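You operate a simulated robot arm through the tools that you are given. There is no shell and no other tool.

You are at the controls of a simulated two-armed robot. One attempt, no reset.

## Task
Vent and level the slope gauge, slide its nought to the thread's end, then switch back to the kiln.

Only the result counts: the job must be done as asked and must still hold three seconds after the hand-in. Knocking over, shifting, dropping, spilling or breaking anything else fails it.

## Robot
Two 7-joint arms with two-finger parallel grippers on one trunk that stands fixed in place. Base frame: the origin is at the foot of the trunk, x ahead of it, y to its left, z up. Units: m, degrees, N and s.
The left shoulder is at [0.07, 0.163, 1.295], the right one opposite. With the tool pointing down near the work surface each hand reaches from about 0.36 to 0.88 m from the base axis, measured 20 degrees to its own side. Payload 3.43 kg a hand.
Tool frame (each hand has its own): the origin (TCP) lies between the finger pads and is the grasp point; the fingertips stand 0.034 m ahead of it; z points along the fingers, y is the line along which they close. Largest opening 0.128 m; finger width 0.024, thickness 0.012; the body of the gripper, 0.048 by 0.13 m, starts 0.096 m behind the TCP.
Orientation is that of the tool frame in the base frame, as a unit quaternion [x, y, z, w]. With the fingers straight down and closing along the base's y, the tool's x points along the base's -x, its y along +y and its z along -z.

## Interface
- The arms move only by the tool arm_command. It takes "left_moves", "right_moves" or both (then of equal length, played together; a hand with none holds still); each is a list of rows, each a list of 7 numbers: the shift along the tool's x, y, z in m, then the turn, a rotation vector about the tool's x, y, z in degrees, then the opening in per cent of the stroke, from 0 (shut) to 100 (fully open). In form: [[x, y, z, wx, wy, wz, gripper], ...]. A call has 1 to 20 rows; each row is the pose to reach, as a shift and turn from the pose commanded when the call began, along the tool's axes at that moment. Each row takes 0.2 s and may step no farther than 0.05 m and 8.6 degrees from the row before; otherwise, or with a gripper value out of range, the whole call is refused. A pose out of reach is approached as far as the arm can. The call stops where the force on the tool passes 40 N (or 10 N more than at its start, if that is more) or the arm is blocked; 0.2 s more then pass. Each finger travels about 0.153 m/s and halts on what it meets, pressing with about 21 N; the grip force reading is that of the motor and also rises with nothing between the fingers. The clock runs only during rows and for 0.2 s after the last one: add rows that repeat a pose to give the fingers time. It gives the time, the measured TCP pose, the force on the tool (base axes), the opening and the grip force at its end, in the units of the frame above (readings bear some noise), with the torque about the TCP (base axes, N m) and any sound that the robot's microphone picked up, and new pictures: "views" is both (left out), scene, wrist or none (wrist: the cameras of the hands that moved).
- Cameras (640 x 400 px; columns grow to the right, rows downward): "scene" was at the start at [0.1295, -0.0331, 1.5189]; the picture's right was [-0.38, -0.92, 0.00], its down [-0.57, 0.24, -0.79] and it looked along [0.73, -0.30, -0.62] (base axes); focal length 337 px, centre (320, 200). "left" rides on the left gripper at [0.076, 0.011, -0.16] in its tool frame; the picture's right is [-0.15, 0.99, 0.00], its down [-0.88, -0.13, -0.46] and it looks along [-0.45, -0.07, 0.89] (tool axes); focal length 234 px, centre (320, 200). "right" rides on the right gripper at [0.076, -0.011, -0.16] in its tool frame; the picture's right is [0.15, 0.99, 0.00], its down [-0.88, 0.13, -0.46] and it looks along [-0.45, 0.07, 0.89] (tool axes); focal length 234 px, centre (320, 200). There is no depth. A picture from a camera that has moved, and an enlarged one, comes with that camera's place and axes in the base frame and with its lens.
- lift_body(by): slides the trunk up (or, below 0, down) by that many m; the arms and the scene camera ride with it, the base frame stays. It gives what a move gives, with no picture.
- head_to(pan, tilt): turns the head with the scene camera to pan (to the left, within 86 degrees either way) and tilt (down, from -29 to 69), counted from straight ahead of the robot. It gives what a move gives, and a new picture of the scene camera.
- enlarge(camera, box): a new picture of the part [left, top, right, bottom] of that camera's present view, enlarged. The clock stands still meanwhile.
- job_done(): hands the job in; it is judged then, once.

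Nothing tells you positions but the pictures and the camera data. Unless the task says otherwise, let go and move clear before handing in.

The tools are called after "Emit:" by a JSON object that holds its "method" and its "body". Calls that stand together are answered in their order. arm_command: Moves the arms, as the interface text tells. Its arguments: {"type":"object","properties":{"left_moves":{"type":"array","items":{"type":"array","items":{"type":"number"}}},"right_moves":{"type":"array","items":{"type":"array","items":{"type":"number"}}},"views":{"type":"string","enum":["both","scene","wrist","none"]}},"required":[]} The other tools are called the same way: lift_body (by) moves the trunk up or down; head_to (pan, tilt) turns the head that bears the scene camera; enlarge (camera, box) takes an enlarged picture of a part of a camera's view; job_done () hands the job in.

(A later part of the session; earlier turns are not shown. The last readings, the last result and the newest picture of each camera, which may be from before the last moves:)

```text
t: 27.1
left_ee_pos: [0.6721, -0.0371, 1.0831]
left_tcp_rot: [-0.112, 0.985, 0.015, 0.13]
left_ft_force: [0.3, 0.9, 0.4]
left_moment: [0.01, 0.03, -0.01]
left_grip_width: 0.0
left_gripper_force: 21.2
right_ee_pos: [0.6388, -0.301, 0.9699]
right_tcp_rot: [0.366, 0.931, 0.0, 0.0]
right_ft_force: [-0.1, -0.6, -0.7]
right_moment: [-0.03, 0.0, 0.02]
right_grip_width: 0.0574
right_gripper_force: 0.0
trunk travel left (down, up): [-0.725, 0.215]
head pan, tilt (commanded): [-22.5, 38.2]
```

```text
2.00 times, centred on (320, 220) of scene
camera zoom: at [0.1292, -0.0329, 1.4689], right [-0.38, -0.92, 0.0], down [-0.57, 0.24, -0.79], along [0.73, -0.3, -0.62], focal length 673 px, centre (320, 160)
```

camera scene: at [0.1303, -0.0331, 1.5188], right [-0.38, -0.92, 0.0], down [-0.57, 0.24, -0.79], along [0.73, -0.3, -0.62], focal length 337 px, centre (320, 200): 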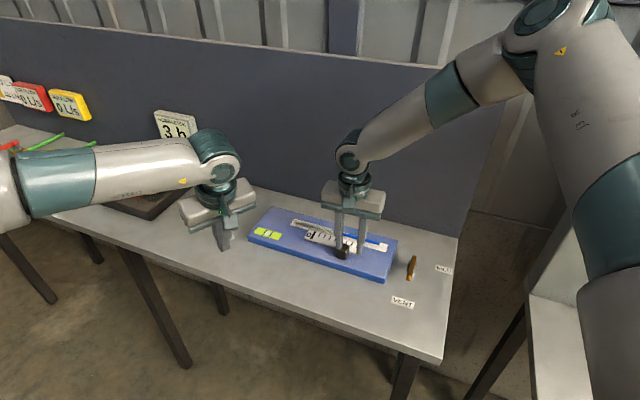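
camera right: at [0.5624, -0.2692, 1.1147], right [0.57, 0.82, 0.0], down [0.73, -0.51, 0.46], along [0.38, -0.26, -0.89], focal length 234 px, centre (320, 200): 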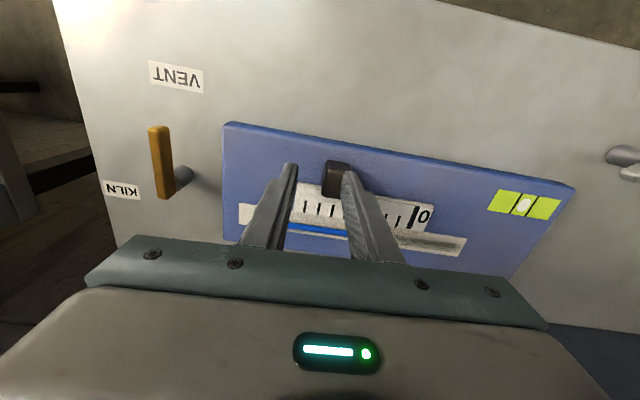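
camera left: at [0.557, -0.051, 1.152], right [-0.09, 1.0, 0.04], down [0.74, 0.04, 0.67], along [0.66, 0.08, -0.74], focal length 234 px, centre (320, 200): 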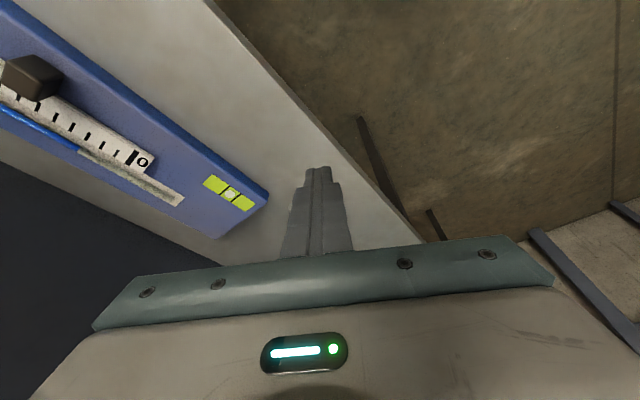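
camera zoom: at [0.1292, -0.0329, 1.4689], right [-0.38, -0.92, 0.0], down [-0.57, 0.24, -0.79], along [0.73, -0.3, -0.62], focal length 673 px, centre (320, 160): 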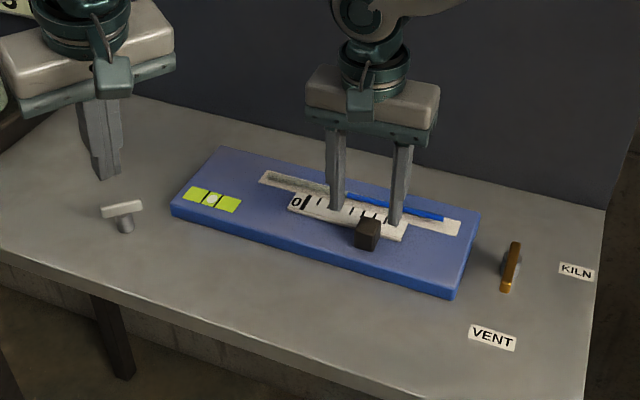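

Alignment over the block is good (about 3–4 mm across, centred along the gauge). I'll correct that small offset and lower the trunk another 32 mm so the tips sit just above the scale.

Emit:
{"method": "arm_command", "body": {"right_moves": [[-0.003, 0, 0, 0, 0, 0, 45], [-0.003, 0, 0, 0, 0, 0, 40]], "views": "none"}}

Emit:
{"method": "lift_body", "body": {"by": -0.031}}

Emit:
{"method": "enlarge", "body": {"camera": "right", "box": [220, 80, 520, 270]}}

Emit:
{"method": "enlarge", "body": {"camera": "scene", "box": [290, 200, 400, 270]}}

```text
t: 27.7
left_ee_pos: [0.6734, -0.0367, 1.0839]
left_tcp_rot: [-0.113, 0.985, 0.015, 0.13]
left_ft_force: [-0.5, -0.5, 0.4]
left_moment: [-0.02, -0.03, 0.01]
left_grip_width: 0.0
left_gripper_force: 20.9
right_ee_pos: [0.6409, -0.3021, 0.97]
right_tcp_rot: [0.367, 0.93, 0.001, 0.0]
right_ft_force: [-0.5, -0.4, -0.4]
right_moment: [-0.02, -0.02, 0.01]
right_grip_width: 0.0512
right_gripper_force: 0.0
trunk travel left (down, up): [-0.725, 0.215]
head pan, tilt (commanded): [-22.5, 38.2]
```

```text
t: 28.5
left_ee_pos: [0.6715, -0.0367, 1.0525]
left_tcp_rot: [-0.111, 0.985, 0.015, 0.13]
left_ft_force: [-0.1, -0.4, -0.8]
left_moment: [0.01, -0.02, 0.01]
left_grip_width: 0.0001
left_gripper_force: 21.1
right_ee_pos: [0.6398, -0.3018, 0.9407]
right_tcp_rot: [0.367, 0.93, 0.0, 0.0]
right_ft_force: [0.3, 0.3, 0.2]
right_moment: [0.01, -0.02, 0.01]
right_grip_width: 0.0514
right_gripper_force: 0.2
trunk travel left (down, up): [-0.694, 0.246]
head pan, tilt (commanded): [-22.5, 38.2]
```

```text
2.11 times, centred on (370, 175) of right
camera zoom: at [0.5788, -0.2579, 1.0998], right [0.57, 0.82, 0.0], down [0.73, -0.5, 0.46], along [0.38, -0.26, -0.89], focal length 493 px, centre (215, 253)
```

zoom: 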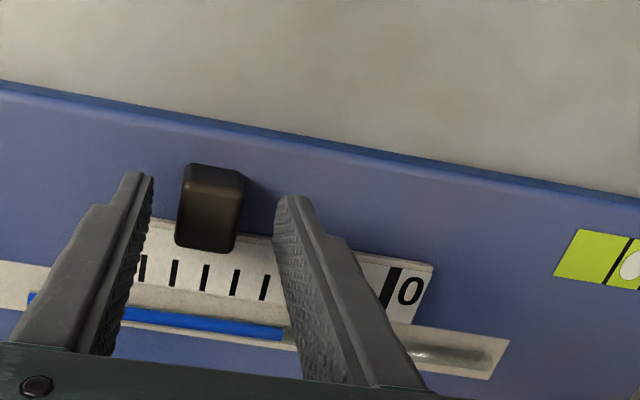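

```text
5.71 times, centred on (345, 235) of scene
camera zoom: at [0.1289, -0.0329, 1.4379], right [-0.38, -0.92, 0.0], down [-0.57, 0.24, -0.79], along [0.73, -0.3, -0.62], focal length 1924 px, centre (177, 0)
```

zoom: 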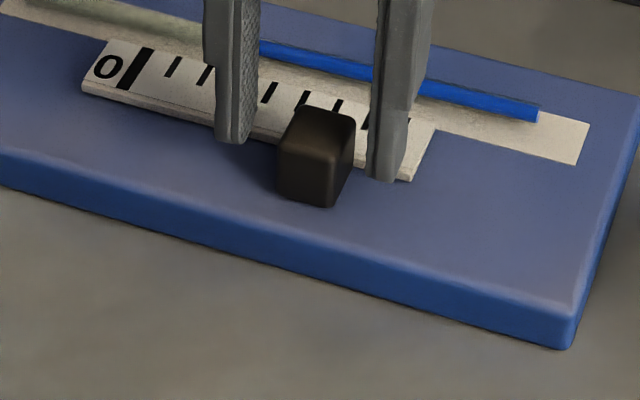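

The fingers straddle the block with tips just above the scale. I'll close on it.

Emit:
{"method": "arm_command", "body": {"right_moves": [[0, 0, 0, 0, 0, 0, 25], [0, 0, 0, 0, 0, 0, 10], [0, 0, 0, 0, 0, 0, 0], [0, 0, 0, 0, 0, 0, 0]], "views": "none"}}

Emit:
{"method": "enlarge", "body": {"camera": "right", "box": [220, 80, 520, 270]}}

Emit:
{"method": "enlarge", "body": {"camera": "scene", "box": [290, 190, 400, 260]}}

```text
t: 29.5
left_ee_pos: [0.6713, -0.0381, 1.0517]
left_tcp_rot: [-0.112, 0.985, 0.016, 0.13]
left_ft_force: [-0.2, 0.0, 0.5]
left_moment: [-0.04, 0.0, 0.05]
left_grip_width: 0.0
left_gripper_force: 20.8
right_ee_pos: [0.6406, -0.3033, 0.9394]
right_tcp_rot: [0.367, 0.93, 0.0, -0.001]
right_ft_force: [-4.5, -5.1, -0.9]
right_moment: [-0.04, 0.23, -1.26]
right_grip_width: 0.0256
right_gripper_force: 45.1
trunk travel left (down, up): [-0.694, 0.246]
head pan, tilt (commanded): [-22.5, 38.2]
```

```text
2.11 times, centred on (370, 175) of right
camera zoom: at [0.5784, -0.2592, 1.0993], right [0.57, 0.82, 0.0], down [0.73, -0.51, 0.46], along [0.37, -0.26, -0.89], focal length 493 px, centre (215, 253)
```

zoom: 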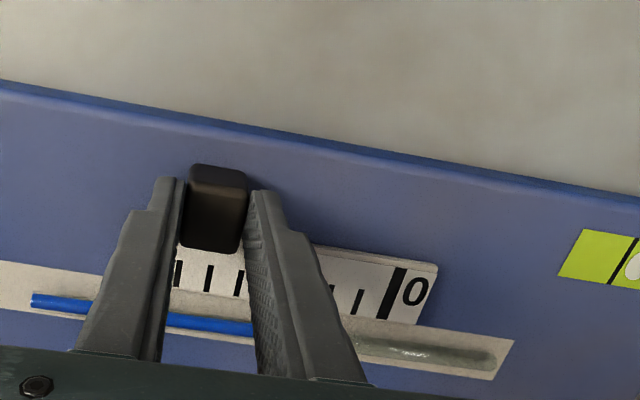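

```text
5.71 times, centred on (345, 225) of scene
camera zoom: at [0.1287, -0.034, 1.4379], right [-0.38, -0.92, 0.0], down [-0.57, 0.24, -0.79], along [0.73, -0.3, -0.62], focal length 1924 px, centre (177, 57)
```

zoom: 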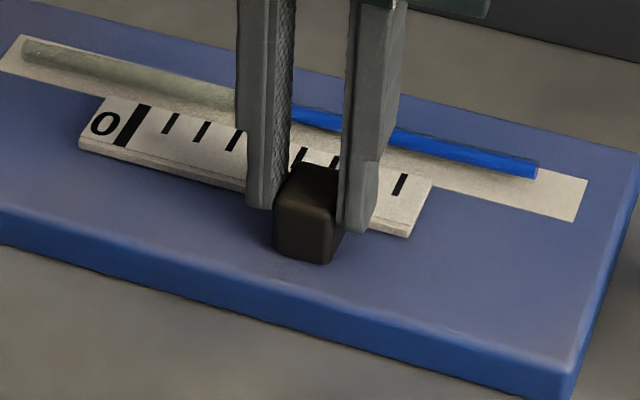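

The block is gripped, but there is a twist moment of about -1.3 N·m, so the fingers are slightly mis-yawed. I'll ease the grip right away and rotate the tool a degree or so to match the block.

Emit:
{"method": "arm_command", "body": {"right_moves": [[0, 0, 0, 0, 0, 0, 24], [0, 0, 0, 0, 0, 1.5, 22], [0, 0, 0, 0, 0, 1.5, 17], [0, 0, 0, 0, 0, 1.5, 17]], "views": "none"}}

Emit:
{"method": "enlarge", "body": {"camera": "scene", "box": [230, 150, 400, 260]}}

Emit:
{"method": "enlarge", "body": {"camera": "right", "box": [290, 150, 360, 215]}}

```text
t: 30.5
left_ee_pos: [0.6713, -0.0381, 1.0523]
left_tcp_rot: [-0.112, 0.985, 0.015, 0.13]
left_ft_force: [0.7, 0.2, -1.1]
left_moment: [0.0, 0.0, 0.0]
left_grip_width: 0.0
left_gripper_force: 21.1
right_ee_pos: [0.6402, -0.3044, 0.9393]
right_tcp_rot: [0.379, 0.925, 0.0, 0.0]
right_ft_force: [-4.4, -7.7, 3.5]
right_moment: [-0.3, 0.11, -0.39]
right_grip_width: 0.0255
right_gripper_force: 44.8
trunk travel left (down, up): [-0.694, 0.246]
head pan, tilt (commanded): [-22.5, 38.2]
```

```text
3.64 times, centred on (315, 205) of scene
camera zoom: at [0.1284, -0.034, 1.438], right [-0.38, -0.92, 0.0], down [-0.57, 0.24, -0.79], along [0.73, -0.3, -0.62], focal length 1224 px, centre (338, 182)
```

zoom: 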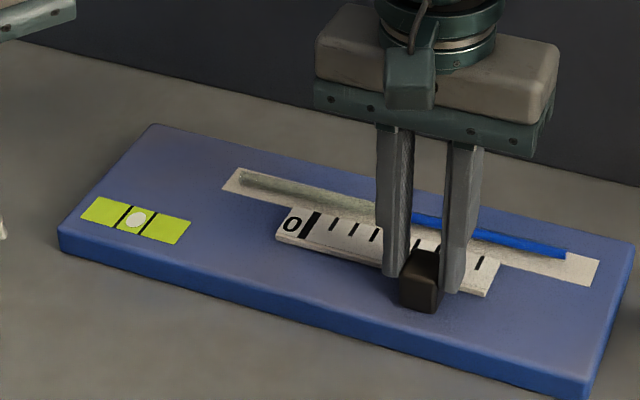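

```text
6.15 times, centred on (325, 182) of right
camera zoom: at [0.5794, -0.2577, 1.0997], right [0.59, 0.81, 0.0], down [0.72, -0.52, 0.46], along [0.37, -0.27, -0.89], focal length 1441 px, centre (289, 308)
```

zoom: 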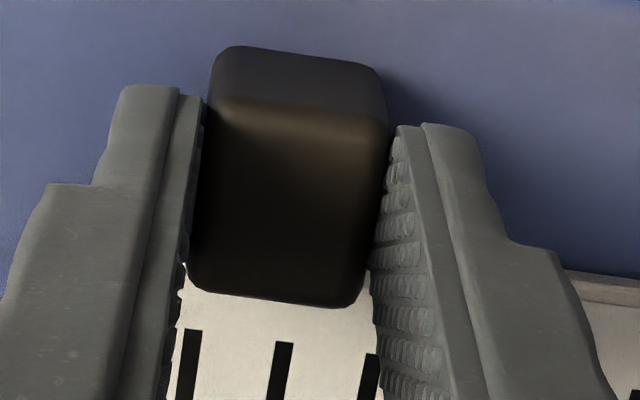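

The yaw is now matched (moment down to -0.4) and the block is held firmly at 25.5 mm. I'll slide it about 38 mm toward the lever end along the gauge axis.

Emit:
{"method": "arm_command", "body": {"right_moves": [[0, -0.004, 0, 0, 0, 0, 17], [0, -0.01, 0, 0, 0, 0, 17], [0, -0.018, 0, 0, 0, 0, 17], [0, -0.026, 0, 0, 0, 0, 17], [0, -0.033, 0, 0, 0, 0, 17], [0, -0.038, 0, 0, 0, 0, 17], [0, -0.038, 0, 0, 0, 0, 17]], "views": "none"}}

Emit:
{"method": "enlarge", "body": {"camera": "scene", "box": [230, 150, 400, 260]}}

Emit:
{"method": "enlarge", "body": {"camera": "right", "box": [220, 80, 520, 270]}}

```text
t: 32.1
left_ee_pos: [0.6733, -0.0378, 1.0506]
left_tcp_rot: [-0.112, 0.985, 0.015, 0.13]
left_ft_force: [0.0, 0.5, -1.0]
left_moment: [-0.01, -0.01, 0.0]
left_grip_width: 0.0
left_gripper_force: 21.0
right_ee_pos: [0.6151, -0.33, 0.9382]
right_tcp_rot: [0.378, 0.926, 0.0, 0.0]
right_ft_force: [1.6, -0.6, 3.0]
right_moment: [-0.15, -0.19, -0.38]
right_grip_width: 0.0251
right_gripper_force: 45.2
trunk travel left (down, up): [-0.694, 0.246]
head pan, tilt (commanded): [-22.5, 38.2]
```

```text
3.64 times, centred on (315, 205) of scene
camera zoom: at [0.1293, -0.0329, 1.4379], right [-0.38, -0.92, 0.0], down [-0.57, 0.24, -0.79], along [0.73, -0.3, -0.62], focal length 1224 px, centre (338, 182)
```

zoom: 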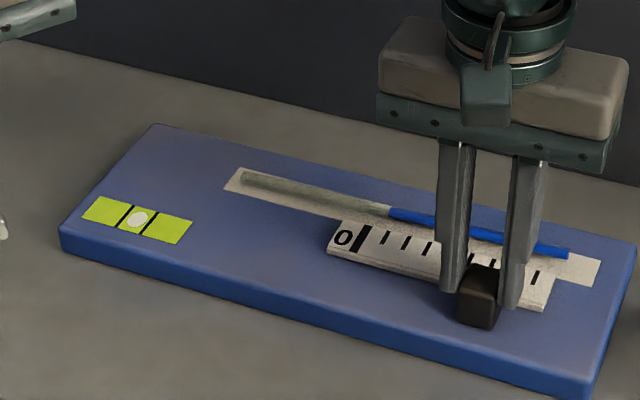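

```text
2.11 times, centred on (370, 175) of right
camera zoom: at [0.5533, -0.2838, 1.0997], right [0.59, 0.81, 0.0], down [0.72, -0.52, 0.46], along [0.37, -0.27, -0.89], focal length 493 px, centre (215, 253)
```

zoom: 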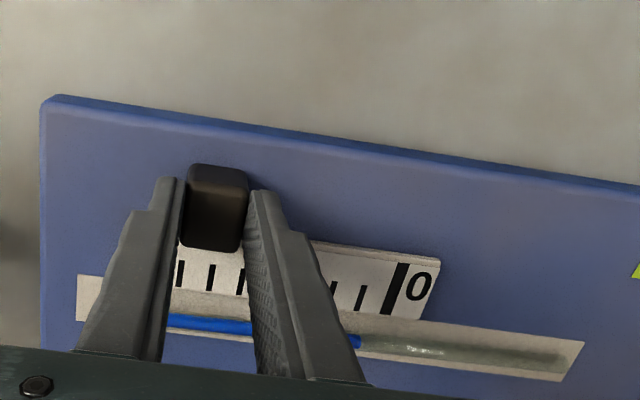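

The scale slid freely and the board stayed put. Now a close look at the nought bar and the thread end for the final few millimetres.

Emit:
{"method": "enlarge", "body": {"camera": "scene", "box": [310, 195, 358, 225]}}

Emit:
{"method": "enlarge", "body": {"camera": "right", "box": [370, 190, 450, 250]}}

Emit:
{"method": "enlarge", "body": {"camera": "left", "box": [0, 100, 160, 220]}}

```text
13.33 times, centred on (334, 210) of scene
camera zoom: at [0.1293, -0.0329, 1.4379], right [-0.38, -0.92, 0.0], down [-0.57, 0.24, -0.79], along [0.73, -0.3, -0.62], focal length 4489 px, centre (133, 67)
```

zoom: 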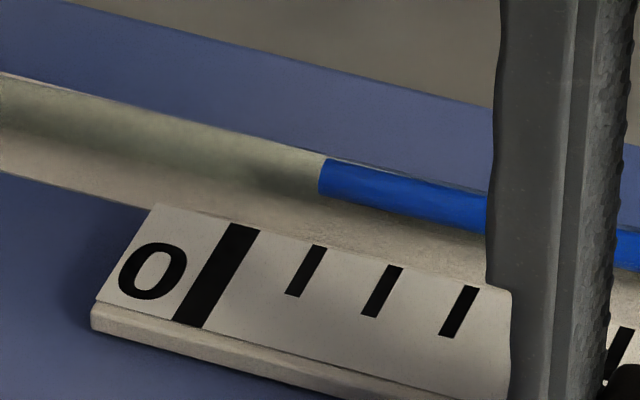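

```text
6.67 times, centred on (410, 220) of right
camera zoom: at [0.5533, -0.2838, 1.0997], right [0.59, 0.81, 0.0], down [0.72, -0.52, 0.46], along [0.37, -0.27, -0.89], focal length 1561 px, centre (-280, 67)
```

zoom: 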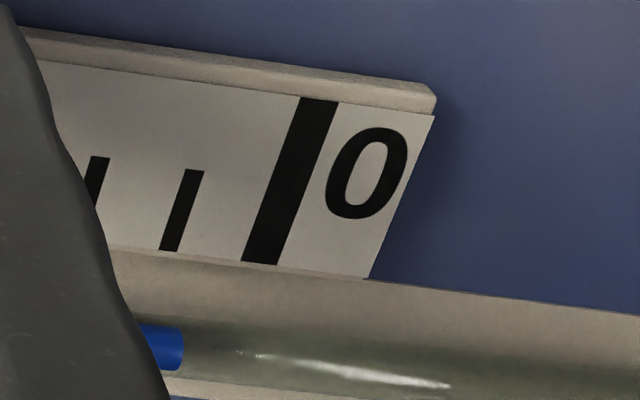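

```text
3.33 times, centred on (80, 160) of left
camera zoom: at [0.5589, -0.0522, 1.1866], right [-0.09, 1.0, 0.04], down [0.74, 0.04, 0.67], along [0.66, 0.09, -0.74], focal length 781 px, centre (1120, 333)
```

zoom: 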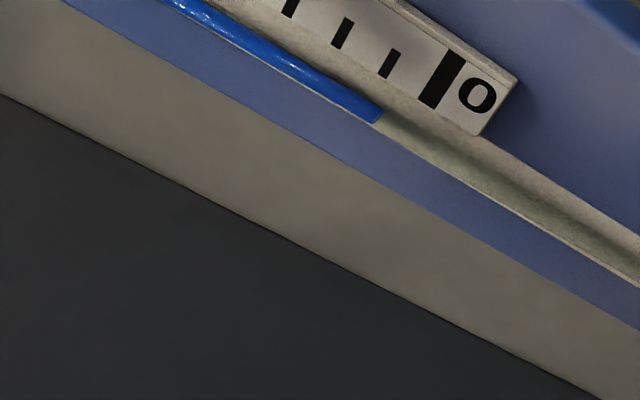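

The three views give a remaining gap of about 8.5 mm (thread is about 2 mm above the scale surface, hence parallax). I'll slide 8.3 mm more and, at the same time, shift the left camera so it looks squarely across the thread's end, free of parallax.

Emit:
{"method": "arm_command", "body": {"right_moves": [[0, -0.003, 0, 0, 0, 0, 17], [0, -0.006, 0, 0, 0, 0, 17], [0, -0.0083, 0, 0, 0, 0, 17], [0, -0.0083, 0, 0, 0, 0, 17]], "left_moves": [[0.019, -0.0125, -0.005, 0, 0, 0, 0], [0.038, -0.025, -0.01, 0, 0, 0, 0], [0.0579, -0.0375, -0.0155, 0, 0, 0, 0], [0.0579, -0.0375, -0.0155, 0, 0, 0, 0]]}}

Emit:
{"method": "enlarge", "body": {"camera": "scene", "box": [310, 195, 358, 225]}}

Emit:
{"method": "enlarge", "body": {"camera": "left", "box": [60, 80, 220, 200]}}

Emit:
{"method": "enlarge", "body": {"camera": "right", "box": [370, 190, 450, 250]}}

```text
t: 33.1
left_ee_pos: [0.6221, -0.0876, 1.0532]
left_tcp_rot: [-0.112, 0.985, 0.015, 0.131]
left_ft_force: [0.4, -0.6, -0.4]
left_moment: [0.0, 0.01, 0.01]
left_grip_width: 0.0
left_gripper_force: 20.9
right_ee_pos: [0.6079, -0.335, 0.939]
right_tcp_rot: [0.378, 0.926, 0.0, 0.0]
right_ft_force: [1.4, -2.3, 4.1]
right_moment: [0.16, 0.08, -0.44]
right_grip_width: 0.0254
right_gripper_force: 45.2
trunk travel left (down, up): [-0.694, 0.246]
head pan, tilt (commanded): [-22.5, 38.2]
camera scene: at [0.1294, -0.033, 1.4379], right [-0.38, -0.92, 0.0], down [-0.57, 0.24, -0.79], along [0.73, -0.3, -0.62], focal length 337 px, centre (320, 200)
camera right: at [0.5476, -0.2895, 1.0997], right [0.59, 0.81, 0.0], down [0.72, -0.52, 0.46], along [0.37, -0.27, -0.89], focal length 234 px, centre (320, 200)
camera left: at [0.5085, -0.1026, 1.1868], right [-0.09, 1.0, 0.04], down [0.74, 0.04, 0.67], along [0.66, 0.09, -0.74], focal length 234 px, centre (320, 200)
```

scene: 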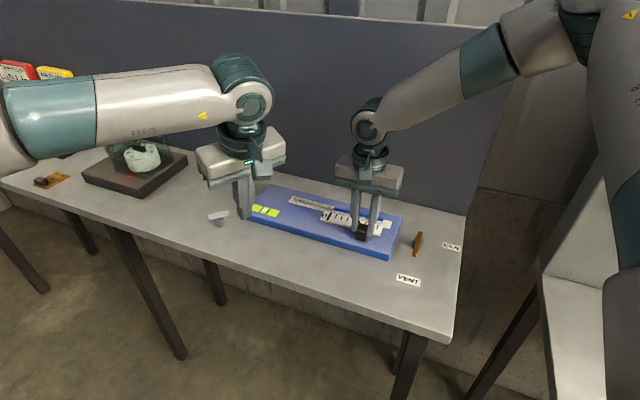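
right: 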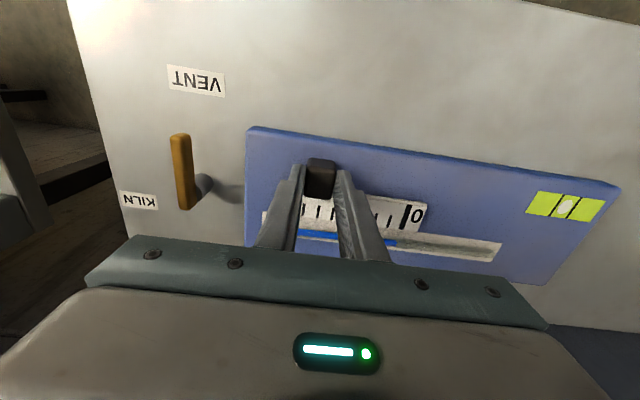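
left: 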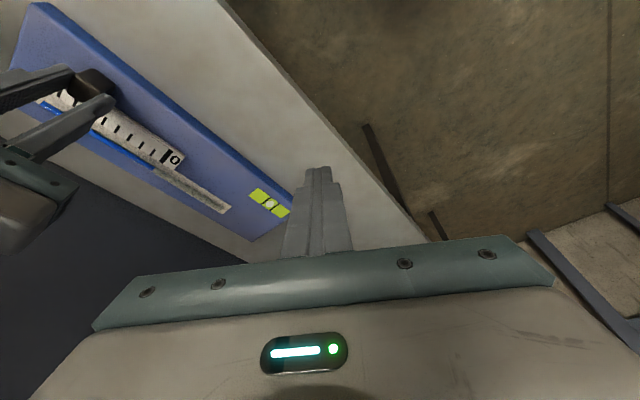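

```text
13.33 times, centred on (334, 210) of scene
camera zoom: at [0.1294, -0.033, 1.4379], right [-0.38, -0.92, 0.0], down [-0.57, 0.24, -0.79], along [0.73, -0.3, -0.62], focal length 4489 px, centre (133, 67)
```

zoom: 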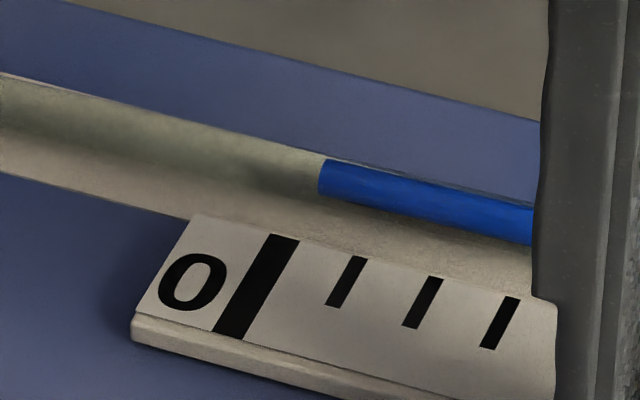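

```text
3.33 times, centred on (140, 140) of left
camera zoom: at [0.5085, -0.1026, 1.1868], right [-0.09, 1.0, 0.04], down [0.74, 0.04, 0.67], along [0.66, 0.09, -0.74], focal length 781 px, centre (920, 400)
```

zoom: 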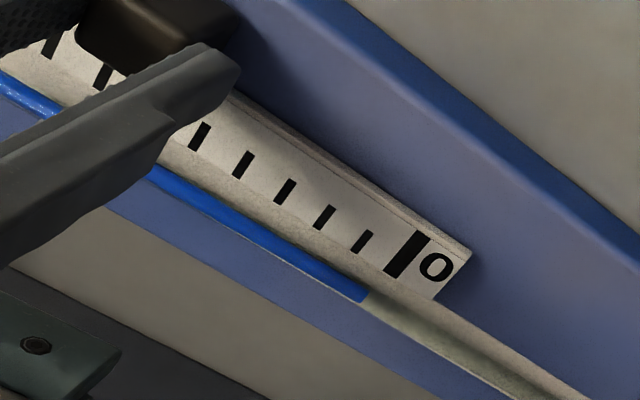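

```text
6.67 times, centred on (410, 220) of right
camera zoom: at [0.5476, -0.2895, 1.0997], right [0.59, 0.81, 0.0], down [0.72, -0.52, 0.46], along [0.37, -0.27, -0.89], focal length 1561 px, centre (-280, 67)
```

zoom: 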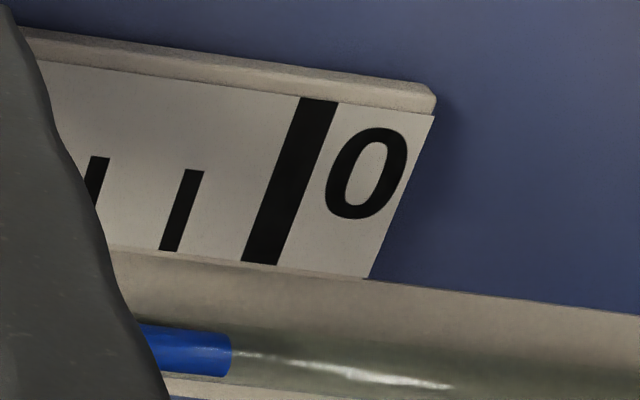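

The nought bar now looks nearly aligned from the scene and right cameras. I'll zoom harder with the left camera, which now looks squarely across the thread's end.

Emit:
{"method": "enlarge", "body": {"camera": "left", "box": [136, 142, 184, 182]}}

Emit:
{"method": "enlarge", "body": {"camera": "scene", "box": [322, 200, 346, 220]}}

Emit:
{"method": "enlarge", "body": {"camera": "right", "box": [380, 200, 430, 250]}}

```text
10.00 times, centred on (160, 162) of left
camera zoom: at [0.5085, -0.1026, 1.1868], right [-0.09, 1.0, 0.04], down [0.74, 0.04, 0.67], along [0.66, 0.09, -0.74], focal length 2342 px, centre (1920, 580)
```

zoom: 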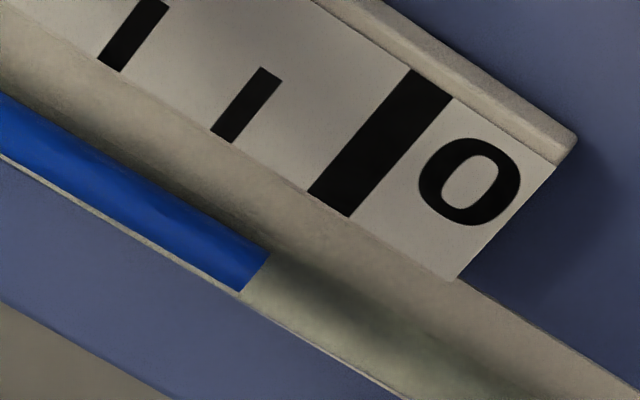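

```text
16.00 times, centred on (334, 210) of scene
camera zoom: at [0.1294, -0.033, 1.4379], right [-0.38, -0.92, 0.0], down [-0.57, 0.24, -0.79], along [0.73, -0.3, -0.62], focal length 5387 px, centre (96, 40)
```

zoom: 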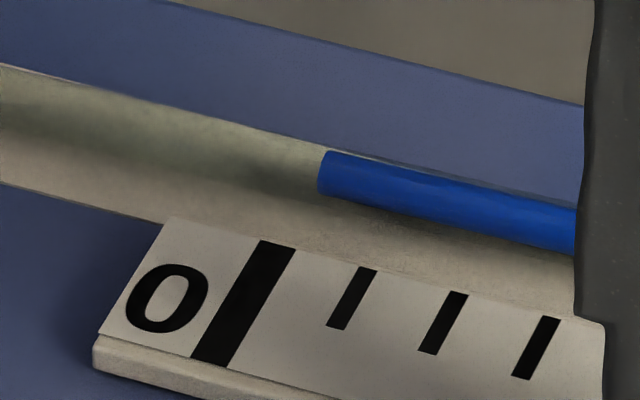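

```text
8.00 times, centred on (405, 225) of right
camera zoom: at [0.5476, -0.2895, 1.0997], right [0.59, 0.81, 0.0], down [0.72, -0.52, 0.46], along [0.37, -0.27, -0.89], focal length 1873 px, centre (-360, 0)
```

zoom: 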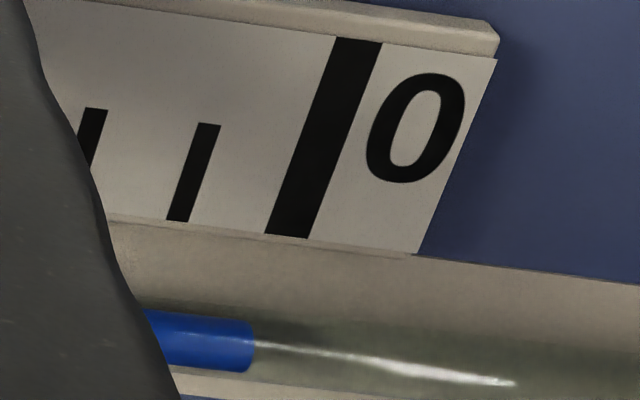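

Parallax-free left view says the nought still lacks about 1.4 mm (scene view biased by the tube's height). I'll nudge the block 1.5 mm further and re-measure.

Emit:
{"method": "arm_command", "body": {"right_moves": [[0, -0.0008, 0, 0, 0, 0, 17], [0, -0.0015, 0, 0, 0, 0, 17], [0, -0.0015, 0, 0, 0, 0, 17]], "views": "none"}}

Emit:
{"method": "enlarge", "body": {"camera": "left", "box": [136, 142, 184, 182]}}

Emit:
{"method": "enlarge", "body": {"camera": "scene", "box": [322, 200, 346, 220]}}

Emit:
{"method": "enlarge", "body": {"camera": "scene", "box": [245, 195, 293, 225]}}

```text
t: 33.9
left_ee_pos: [0.6215, -0.088, 1.0523]
left_tcp_rot: [-0.112, 0.985, 0.014, 0.129]
left_ft_force: [-0.1, -0.3, 0.1]
left_moment: [0.0, 0.0, 0.01]
left_grip_width: 0.0001
left_gripper_force: 20.9
right_ee_pos: [0.6067, -0.3364, 0.9384]
right_tcp_rot: [0.379, 0.925, 0.0, 0.0]
right_ft_force: [1.6, -1.6, 3.4]
right_moment: [-0.09, -0.19, -0.46]
right_grip_width: 0.0253
right_gripper_force: 45.2
trunk travel left (down, up): [-0.694, 0.246]
head pan, tilt (commanded): [-22.5, 38.2]
```

```text
10.00 times, centred on (160, 162) of left
camera zoom: at [0.5088, -0.1024, 1.1868], right [-0.09, 1.0, 0.04], down [0.74, 0.04, 0.67], along [0.66, 0.09, -0.74], focal length 2342 px, centre (1920, 580)
```

zoom: 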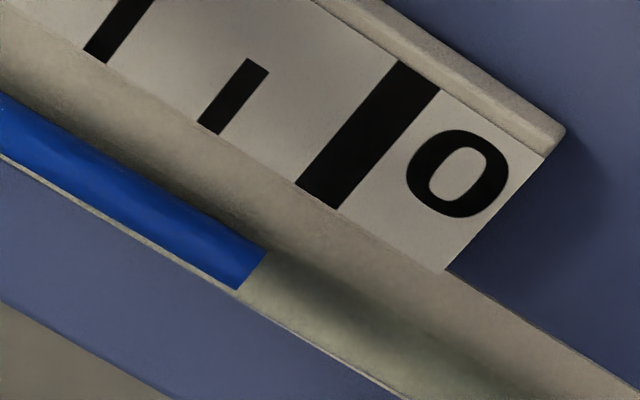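

```text
16.00 times, centred on (334, 210) of scene
camera zoom: at [0.1295, -0.0331, 1.4379], right [-0.38, -0.92, 0.0], down [-0.57, 0.24, -0.79], along [0.73, -0.3, -0.62], focal length 5387 px, centre (96, 40)
```

zoom: 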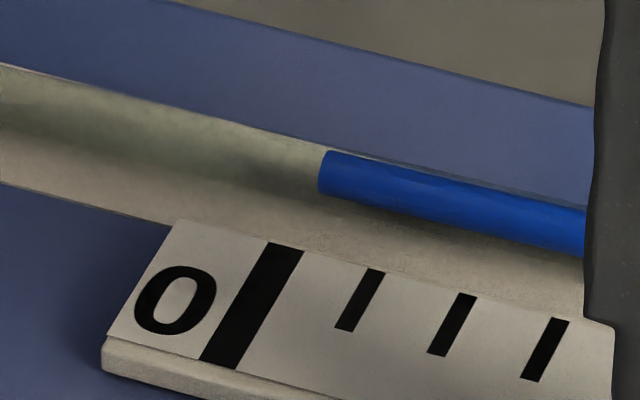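

```text
13.33 times, centred on (269, 210) of scene
camera zoom: at [0.1295, -0.0331, 1.4379], right [-0.38, -0.92, 0.0], down [-0.57, 0.24, -0.79], along [0.73, -0.3, -0.62], focal length 4489 px, centre (1000, 67)
```

zoom: 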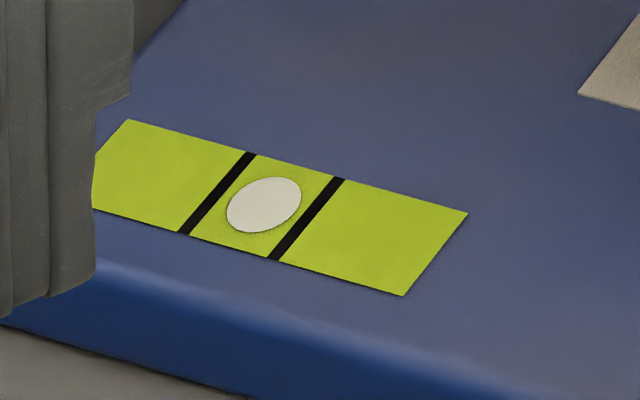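

The left view now shows the nought bar's line meeting the thread's end within about 0.2 mm, and triangulation agrees (scale at z≈0.895, thread at ≈0.899). I'll release gently and check it didn't shift.

Emit:
{"method": "arm_command", "body": {"right_moves": [[0, 0, 0, 0, 0, 0, 20], [0, 0, 0, 0, 0, 0, 24], [0, 0, 0, 0, 0, 0, 30], [0, 0, 0, 0, 0, 0, 38], [0, 0, 0, 0, 0, 0, 38]], "views": "none"}}

Emit:
{"method": "enlarge", "body": {"camera": "left", "box": [136, 142, 184, 182]}}

Emit:
{"method": "enlarge", "body": {"camera": "right", "box": [270, 120, 450, 250]}}

```text
t: 35.1
left_ee_pos: [0.6224, -0.0875, 1.0515]
left_tcp_rot: [-0.113, 0.985, 0.015, 0.13]
left_ft_force: [-0.5, 0.3, -0.7]
left_moment: [0.03, -0.03, 0.0]
left_grip_width: 0.0001
left_gripper_force: 20.7
right_ee_pos: [0.6071, -0.3368, 0.9388]
right_tcp_rot: [0.379, 0.925, 0.0, 0.0]
right_ft_force: [0.5, -0.1, -0.5]
right_moment: [-0.01, -0.02, -0.01]
right_grip_width: 0.0484
right_gripper_force: 0.0
trunk travel left (down, up): [-0.694, 0.246]
head pan, tilt (commanded): [-22.5, 38.2]
```

```text
10.00 times, centred on (160, 162) of left
camera zoom: at [0.5088, -0.1023, 1.1867], right [-0.09, 1.0, 0.04], down [0.74, 0.04, 0.67], along [0.66, 0.09, -0.74], focal length 2342 px, centre (1920, 580)
```

zoom: 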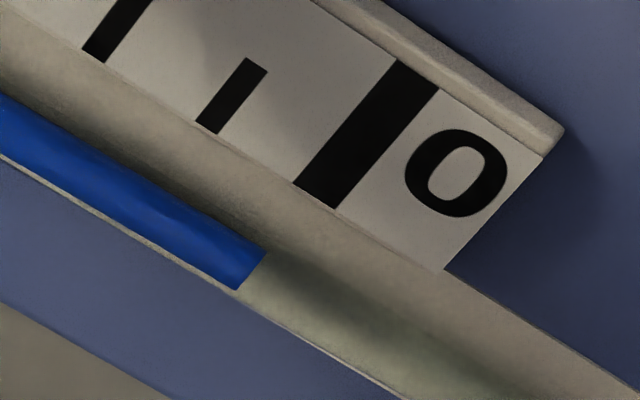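

```text
3.08 times, centred on (360, 185) of right
camera zoom: at [0.5468, -0.2904, 1.0997], right [0.59, 0.81, 0.0], down [0.72, -0.52, 0.46], along [0.37, -0.27, -0.89], focal length 720 px, centre (197, 246)
```

zoom: 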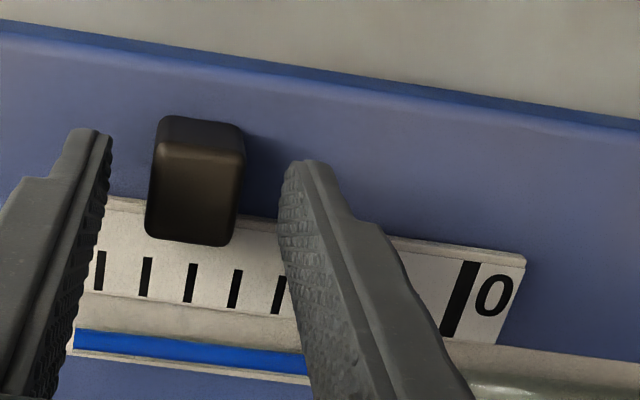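

Released cleanly; nought stays at the thread's end. Next I'll lift the right hand straight up off the block and re-measure the yellow lever for the return push.

Emit:
{"method": "arm_command", "body": {"right_moves": [[0, 0, -0.02, 0, 0, 0, 40], [0, 0, -0.05, 0, 0, 0, 40], [0, 0, -0.08, 0, 0, 0, 30], [0, -0.02, -0.11, 0, 0, 0, 0], [0, -0.04, -0.11, 0, 0, 0, 0]]}}

Emit:
{"method": "enlarge", "body": {"camera": "right", "box": [130, 40, 330, 230]}}

Emit:
{"method": "enlarge", "body": {"camera": "scene", "box": [380, 210, 470, 290]}}

Emit:
{"method": "enlarge", "body": {"camera": "left", "box": [136, 142, 184, 182]}}

```text
t: 36.3
left_ee_pos: [0.6203, -0.088, 1.0517]
left_tcp_rot: [-0.111, 0.985, 0.015, 0.13]
left_ft_force: [1.4, 0.8, 0.2]
left_moment: [0.05, -0.01, -0.01]
left_grip_width: 0.0
left_gripper_force: 20.9
right_ee_pos: [0.5788, -0.3652, 1.0491]
right_tcp_rot: [0.379, 0.925, 0.0, 0.0]
right_ft_force: [-1.2, -0.5, 0.4]
right_moment: [0.02, 0.01, 0.0]
right_grip_width: 0.0002
right_gripper_force: 20.4
trunk travel left (down, up): [-0.694, 0.246]
head pan, tilt (commanded): [-22.5, 38.2]
camera scene: at [0.1292, -0.034, 1.4379], right [-0.38, -0.92, 0.0], down [-0.57, 0.24, -0.79], along [0.73, -0.3, -0.62], focal length 337 px, centre (320, 200)
camera right: at [0.5181, -0.3197, 1.2094], right [0.59, 0.81, 0.0], down [0.72, -0.52, 0.46], along [0.37, -0.27, -0.89], focal length 234 px, centre (320, 200)
```

scene: 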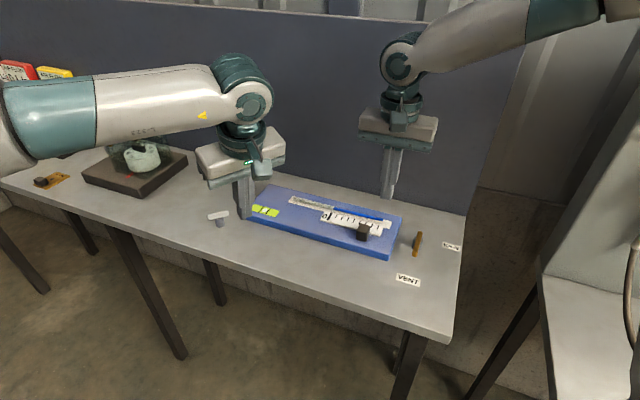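
right: 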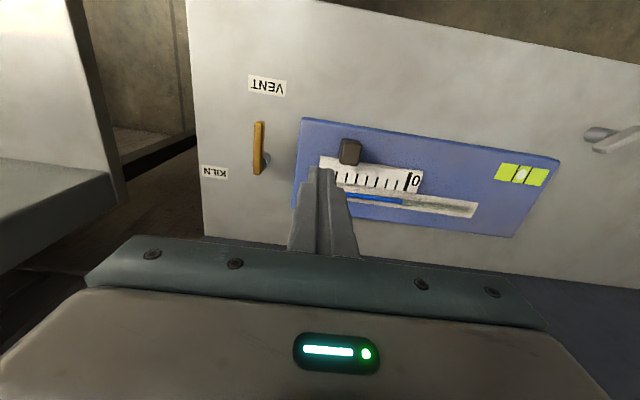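

```text
2.11 times, centred on (230, 135) of right
camera zoom: at [0.5181, -0.3197, 1.2094], right [0.59, 0.81, 0.0], down [0.72, -0.52, 0.46], along [0.37, -0.27, -0.89], focal length 493 px, centre (510, 337)
```

zoom: 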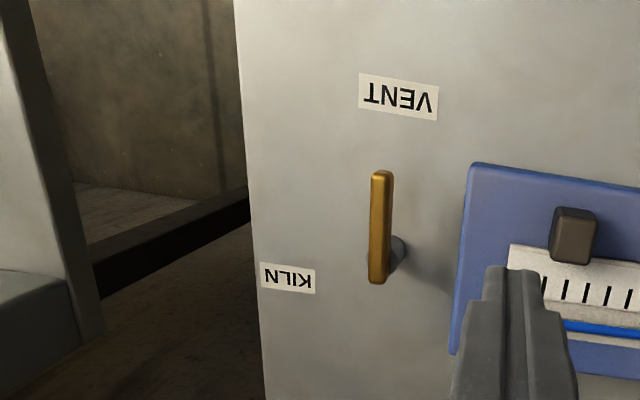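

```text
5.00 times, centred on (425, 250) of scene
camera zoom: at [0.1292, -0.034, 1.4379], right [-0.38, -0.92, 0.0], down [-0.57, 0.24, -0.79], along [0.73, -0.3, -0.62], focal length 1683 px, centre (-205, -50)
```

zoom: 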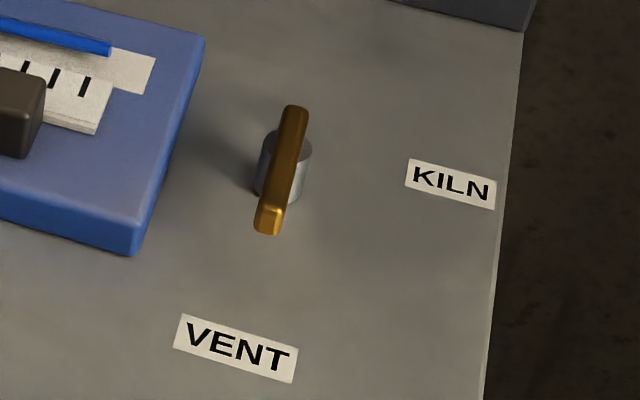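

```text
10.00 times, centred on (160, 162) of left
camera zoom: at [0.5085, -0.1031, 1.1868], right [-0.09, 1.0, 0.04], down [0.74, 0.04, 0.67], along [0.66, 0.09, -0.74], focal length 2342 px, centre (1920, 580)
```

zoom: 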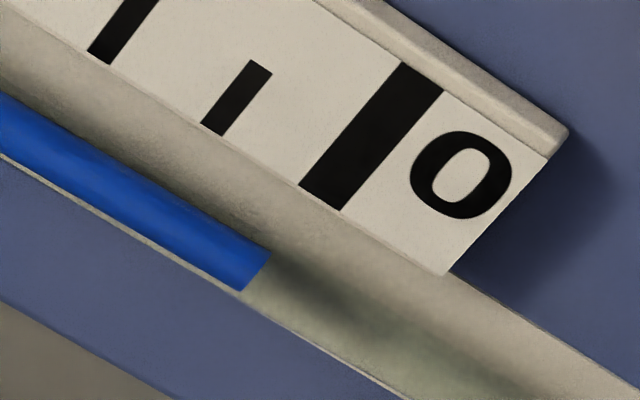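

The nought is still on the thread's end with the hand away. The lever lies exactly along its VENT direction with pivot near (0.553,-0.4515); I'll bring the closed right fingers down on its board side (about 18 mm clear of the board) for the return push.

Emit:
{"method": "arm_command", "body": {"right_moves": [[0.0015, -0.025, 0, 0, 0, 0, 0], [0.0029, -0.0497, 0, 0, 0, 0, 0], [0.0029, -0.0497, 0.035, 0, 0, 0, 0], [0.0029, -0.0497, 0.07, 0, 0, 0, 0], [0.0029, -0.0497, 0.09, 0, 0, 0, 0], [0.0029, -0.0497, 0.09, 0, 0, 0, 0]]}}

Emit:
{"method": "enlarge", "body": {"camera": "right", "box": [220, 80, 420, 240]}}

Emit:
{"method": "enlarge", "body": {"camera": "scene", "box": [380, 200, 470, 280]}}

```text
t: 37.7
left_ee_pos: [0.623, -0.0875, 1.0517]
left_tcp_rot: [-0.112, 0.985, 0.015, 0.13]
left_ft_force: [0.0, -0.4, -0.5]
left_moment: [0.03, 0.01, 0.02]
left_grip_width: 0.0002
left_gripper_force: 20.8
right_ee_pos: [0.543, -0.3971, 0.9584]
right_tcp_rot: [0.379, 0.926, 0.0, -0.001]
right_ft_force: [-0.2, -0.2, 0.7]
right_moment: [0.02, -0.02, -0.01]
right_grip_width: 0.0
right_gripper_force: 21.2
trunk travel left (down, up): [-0.694, 0.246]
head pan, tilt (commanded): [-22.5, 38.2]
camera scene: at [0.1296, -0.0328, 1.4379], right [-0.38, -0.92, 0.0], down [-0.57, 0.24, -0.79], along [0.73, -0.3, -0.62], focal length 337 px, centre (320, 200)
camera right: at [0.4823, -0.3524, 1.1189], right [0.59, 0.81, 0.0], down [0.72, -0.52, 0.46], along [0.37, -0.27, -0.89], focal length 234 px, centre (320, 200)
```

scene: 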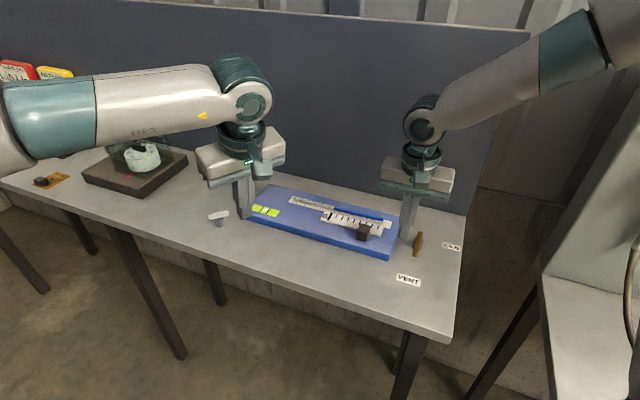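
right: 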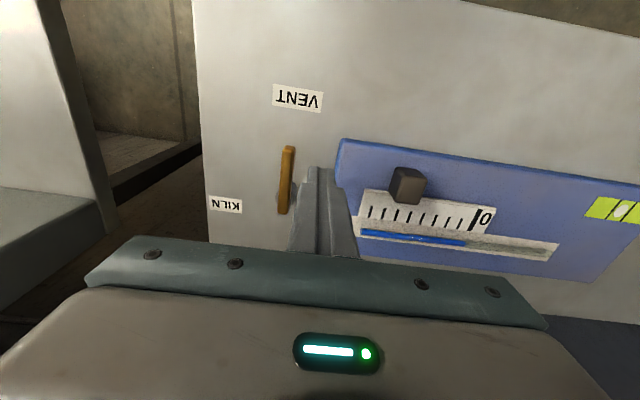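

```text
2.50 times, centred on (320, 160) of right
camera zoom: at [0.4823, -0.3524, 1.1189], right [0.59, 0.81, 0.0], down [0.72, -0.52, 0.46], along [0.37, -0.27, -0.89], focal length 585 px, centre (320, 300)
```

zoom: 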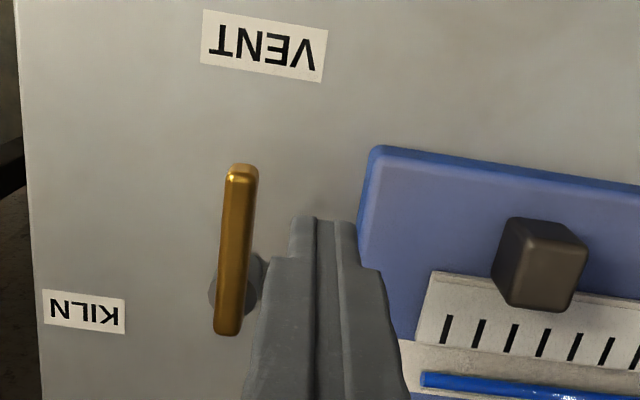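

```text
5.00 times, centred on (425, 240) of scene
camera zoom: at [0.1296, -0.0328, 1.4379], right [-0.38, -0.92, 0.0], down [-0.57, 0.24, -0.79], along [0.73, -0.3, -0.62], focal length 1683 px, centre (-205, 0)
```

zoom: 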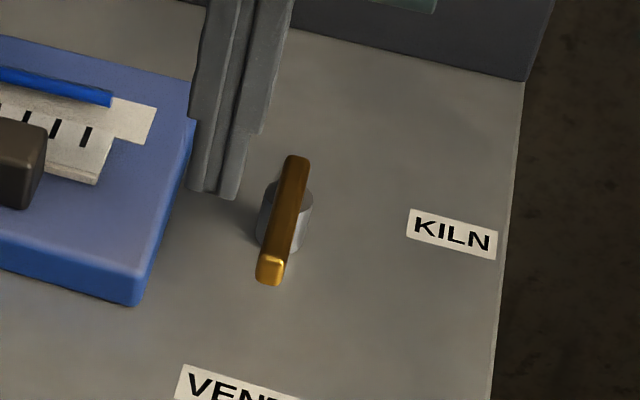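

The fingers sit cleanly between the board's end and the lever. I'll descend the last 47 mm and begin the return push.

Emit:
{"method": "arm_command", "body": {"right_moves": [[0, 0, 0.025, 0, 0, 0, 0], [0, 0, 0.047, 0, 0, 0, 0], [0, -0.006, 0.047, 0, 0, 0, 0], [0, -0.012, 0.047, 0, 0, 0, 0], [0.0017, -0.018, 0.047, 0, 0, 0, 0], [0.0032, -0.0242, 0.047, 0, 0, 0, 0], [0.003, -0.0305, 0.047, 0, 0, 0, 0], [0.003, -0.0369, 0.047, 0, 0, 0, 0]]}}

Emit:
{"method": "enlarge", "body": {"camera": "scene", "box": [290, 180, 470, 290]}}

```text
t: 39.5
left_ee_pos: [0.6224, -0.0876, 1.0509]
left_tcp_rot: [-0.113, 0.985, 0.015, 0.129]
left_ft_force: [-0.2, -0.1, -0.2]
left_moment: [0.03, 0.0, -0.02]
left_grip_width: 0.0001
left_gripper_force: 21.0
right_ee_pos: [0.5145, -0.422, 0.9128]
right_tcp_rot: [0.378, 0.926, 0.0, 0.0]
right_ft_force: [2.0, 1.6, -1.1]
right_moment: [-0.01, -0.01, -0.01]
right_grip_width: 0.0
right_gripper_force: 21.0
trunk travel left (down, up): [-0.694, 0.246]
head pan, tilt (commanded): [-22.5, 38.2]
camera scene: at [0.1297, -0.0332, 1.4378], right [-0.38, -0.92, 0.0], down [-0.57, 0.24, -0.79], along [0.73, -0.3, -0.62], focal length 337 px, centre (320, 200)
camera right: at [0.4539, -0.3765, 1.0729], right [0.59, 0.81, 0.0], down [0.72, -0.52, 0.46], along [0.37, -0.27, -0.89], focal length 234 px, centre (320, 200)
```

scene: 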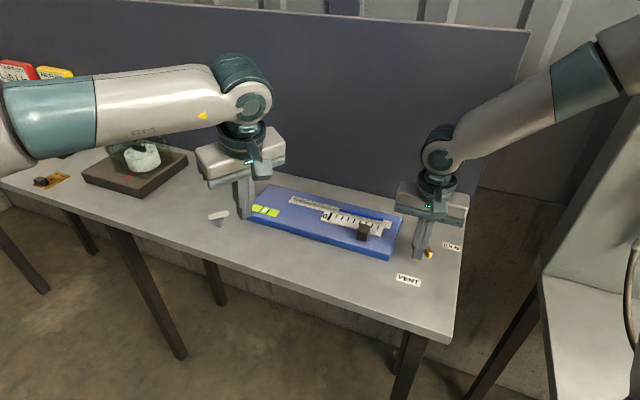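
right: 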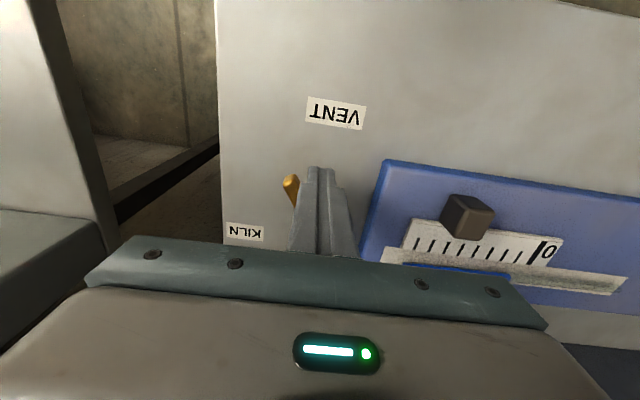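

```text
3.56 times, centred on (380, 235) of scene
camera zoom: at [0.1297, -0.0332, 1.4378], right [-0.38, -0.92, 0.0], down [-0.57, 0.24, -0.79], along [0.73, -0.3, -0.62], focal length 1197 px, centre (107, 76)
```

zoom: 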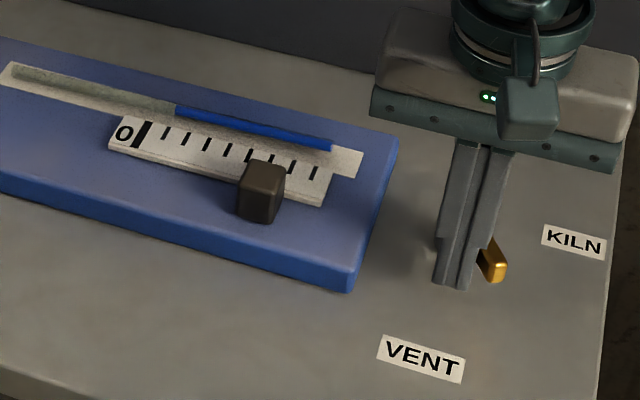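

The lever is turning smoothly. I'll continue the arc towards KILN.

Emit:
{"method": "arm_command", "body": {"right_moves": [[-0.001, -0.006, 0, 0, 0, 0, 0], [-0.0035, -0.0122, 0, 0, 0, 0, 0], [-0.0064, -0.018, 0, 0, 0, 0, 0], [-0.0099, -0.0231, 0, 0, 0, 0, 0], [-0.0143, -0.0277, 0, 0, 0, 0, 0], [-0.019, -0.0319, 0, 0, 0, 0, 0], [-0.0225, -0.0343, 0, 0, 0, 0, 0]]}}

Emit:
{"method": "enlarge", "body": {"camera": "scene", "box": [290, 180, 470, 290]}}

```text
t: 41.1
left_ee_pos: [0.6218, -0.0873, 1.0517]
left_tcp_rot: [-0.112, 0.985, 0.015, 0.13]
left_ft_force: [-0.4, -0.5, -0.3]
left_moment: [0.03, 0.01, 0.02]
left_grip_width: 0.0
left_gripper_force: 20.5
right_ee_pos: [0.5058, -0.4636, 0.9125]
right_tcp_rot: [0.379, 0.926, 0.0, 0.001]
right_ft_force: [0.4, -0.1, 0.4]
right_moment: [0.01, -0.02, -0.02]
right_grip_width: 0.0001
right_gripper_force: 21.1
trunk travel left (down, up): [-0.694, 0.246]
head pan, tilt (commanded): [-22.5, 38.2]
camera scene: at [0.1295, -0.0329, 1.4379], right [-0.38, -0.92, 0.0], down [-0.57, 0.24, -0.79], along [0.73, -0.3, -0.62], focal length 337 px, centre (320, 200)
camera right: at [0.446, -0.4169, 1.073], right [0.59, 0.81, 0.0], down [0.72, -0.52, 0.46], along [0.37, -0.27, -0.89], focal length 234 px, centre (320, 200)
```

scene: 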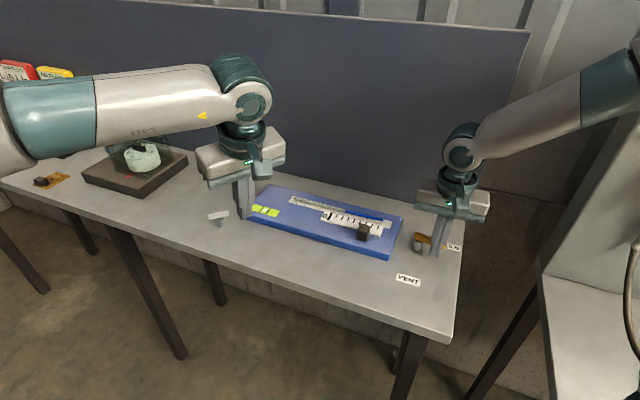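
right: 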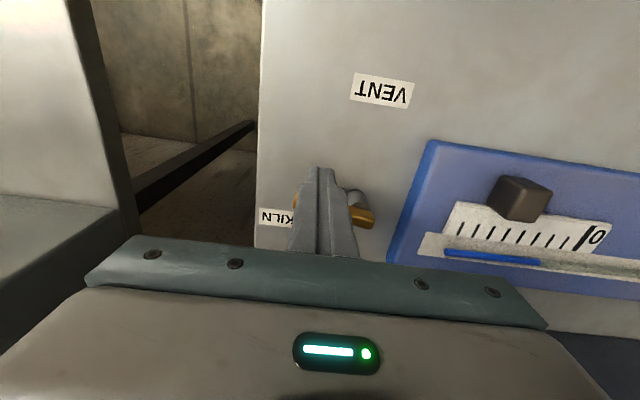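

```text
3.56 times, centred on (380, 235) of scene
camera zoom: at [0.1295, -0.0329, 1.4379], right [-0.38, -0.92, 0.0], down [-0.57, 0.24, -0.79], along [0.73, -0.3, -0.62], focal length 1197 px, centre (107, 76)
```

zoom: 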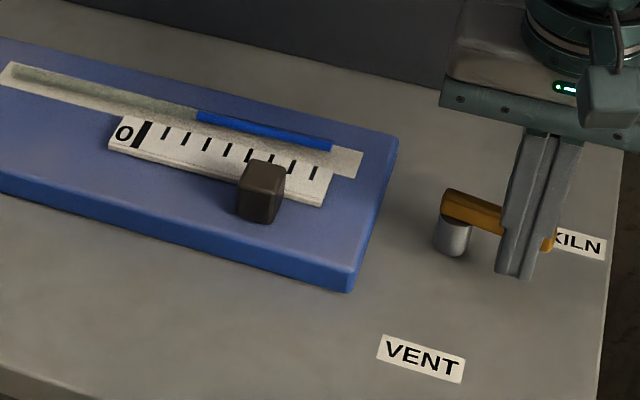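

The lever is nearly at KILN and the thread has moved off to the kiln reading again. I'll push gently up to its stop.

Emit:
{"method": "arm_command", "body": {"right_moves": [[-0.002, -0.001, 0, 0, 0, 0, 0], [-0.0037, -0.002, 0, 0, 0, 0, 0], [-0.0056, -0.003, 0, 0, 0, 0, 0], [-0.0075, -0.0038, 0, 0, 0, 0, 0]], "views": "none"}}

Emit:
{"method": "enlarge", "body": {"camera": "scene", "box": [290, 180, 470, 290]}}

```text
t: 42.1
left_ee_pos: [0.6219, -0.0871, 1.0523]
left_tcp_rot: [-0.113, 0.985, 0.015, 0.13]
left_ft_force: [-0.5, -0.8, 0.8]
left_moment: [-0.02, 0.02, 0.03]
left_grip_width: 0.0
left_gripper_force: 21.2
right_ee_pos: [0.509, -0.4696, 0.9118]
right_tcp_rot: [0.379, 0.926, -0.001, 0.0]
right_ft_force: [-2.5, 3.6, -1.3]
right_moment: [0.02, -0.01, 0.0]
right_grip_width: 0.0
right_gripper_force: 20.6
trunk travel left (down, up): [-0.694, 0.246]
head pan, tilt (commanded): [-22.5, 38.2]
```

```text
3.56 times, centred on (380, 235) of scene
camera zoom: at [0.1291, -0.0324, 1.4379], right [-0.38, -0.92, 0.0], down [-0.57, 0.24, -0.79], along [0.73, -0.3, -0.62], focal length 1197 px, centre (107, 76)
```

zoom: 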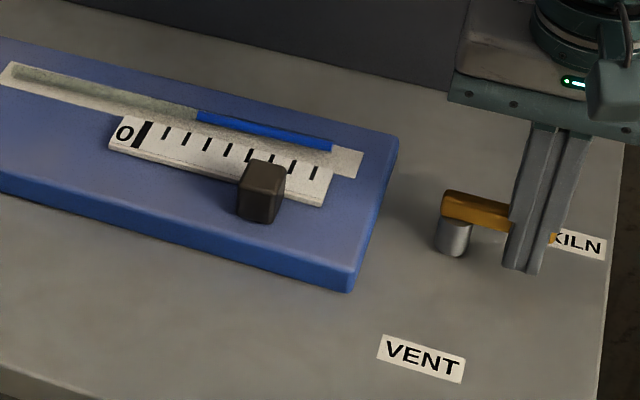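

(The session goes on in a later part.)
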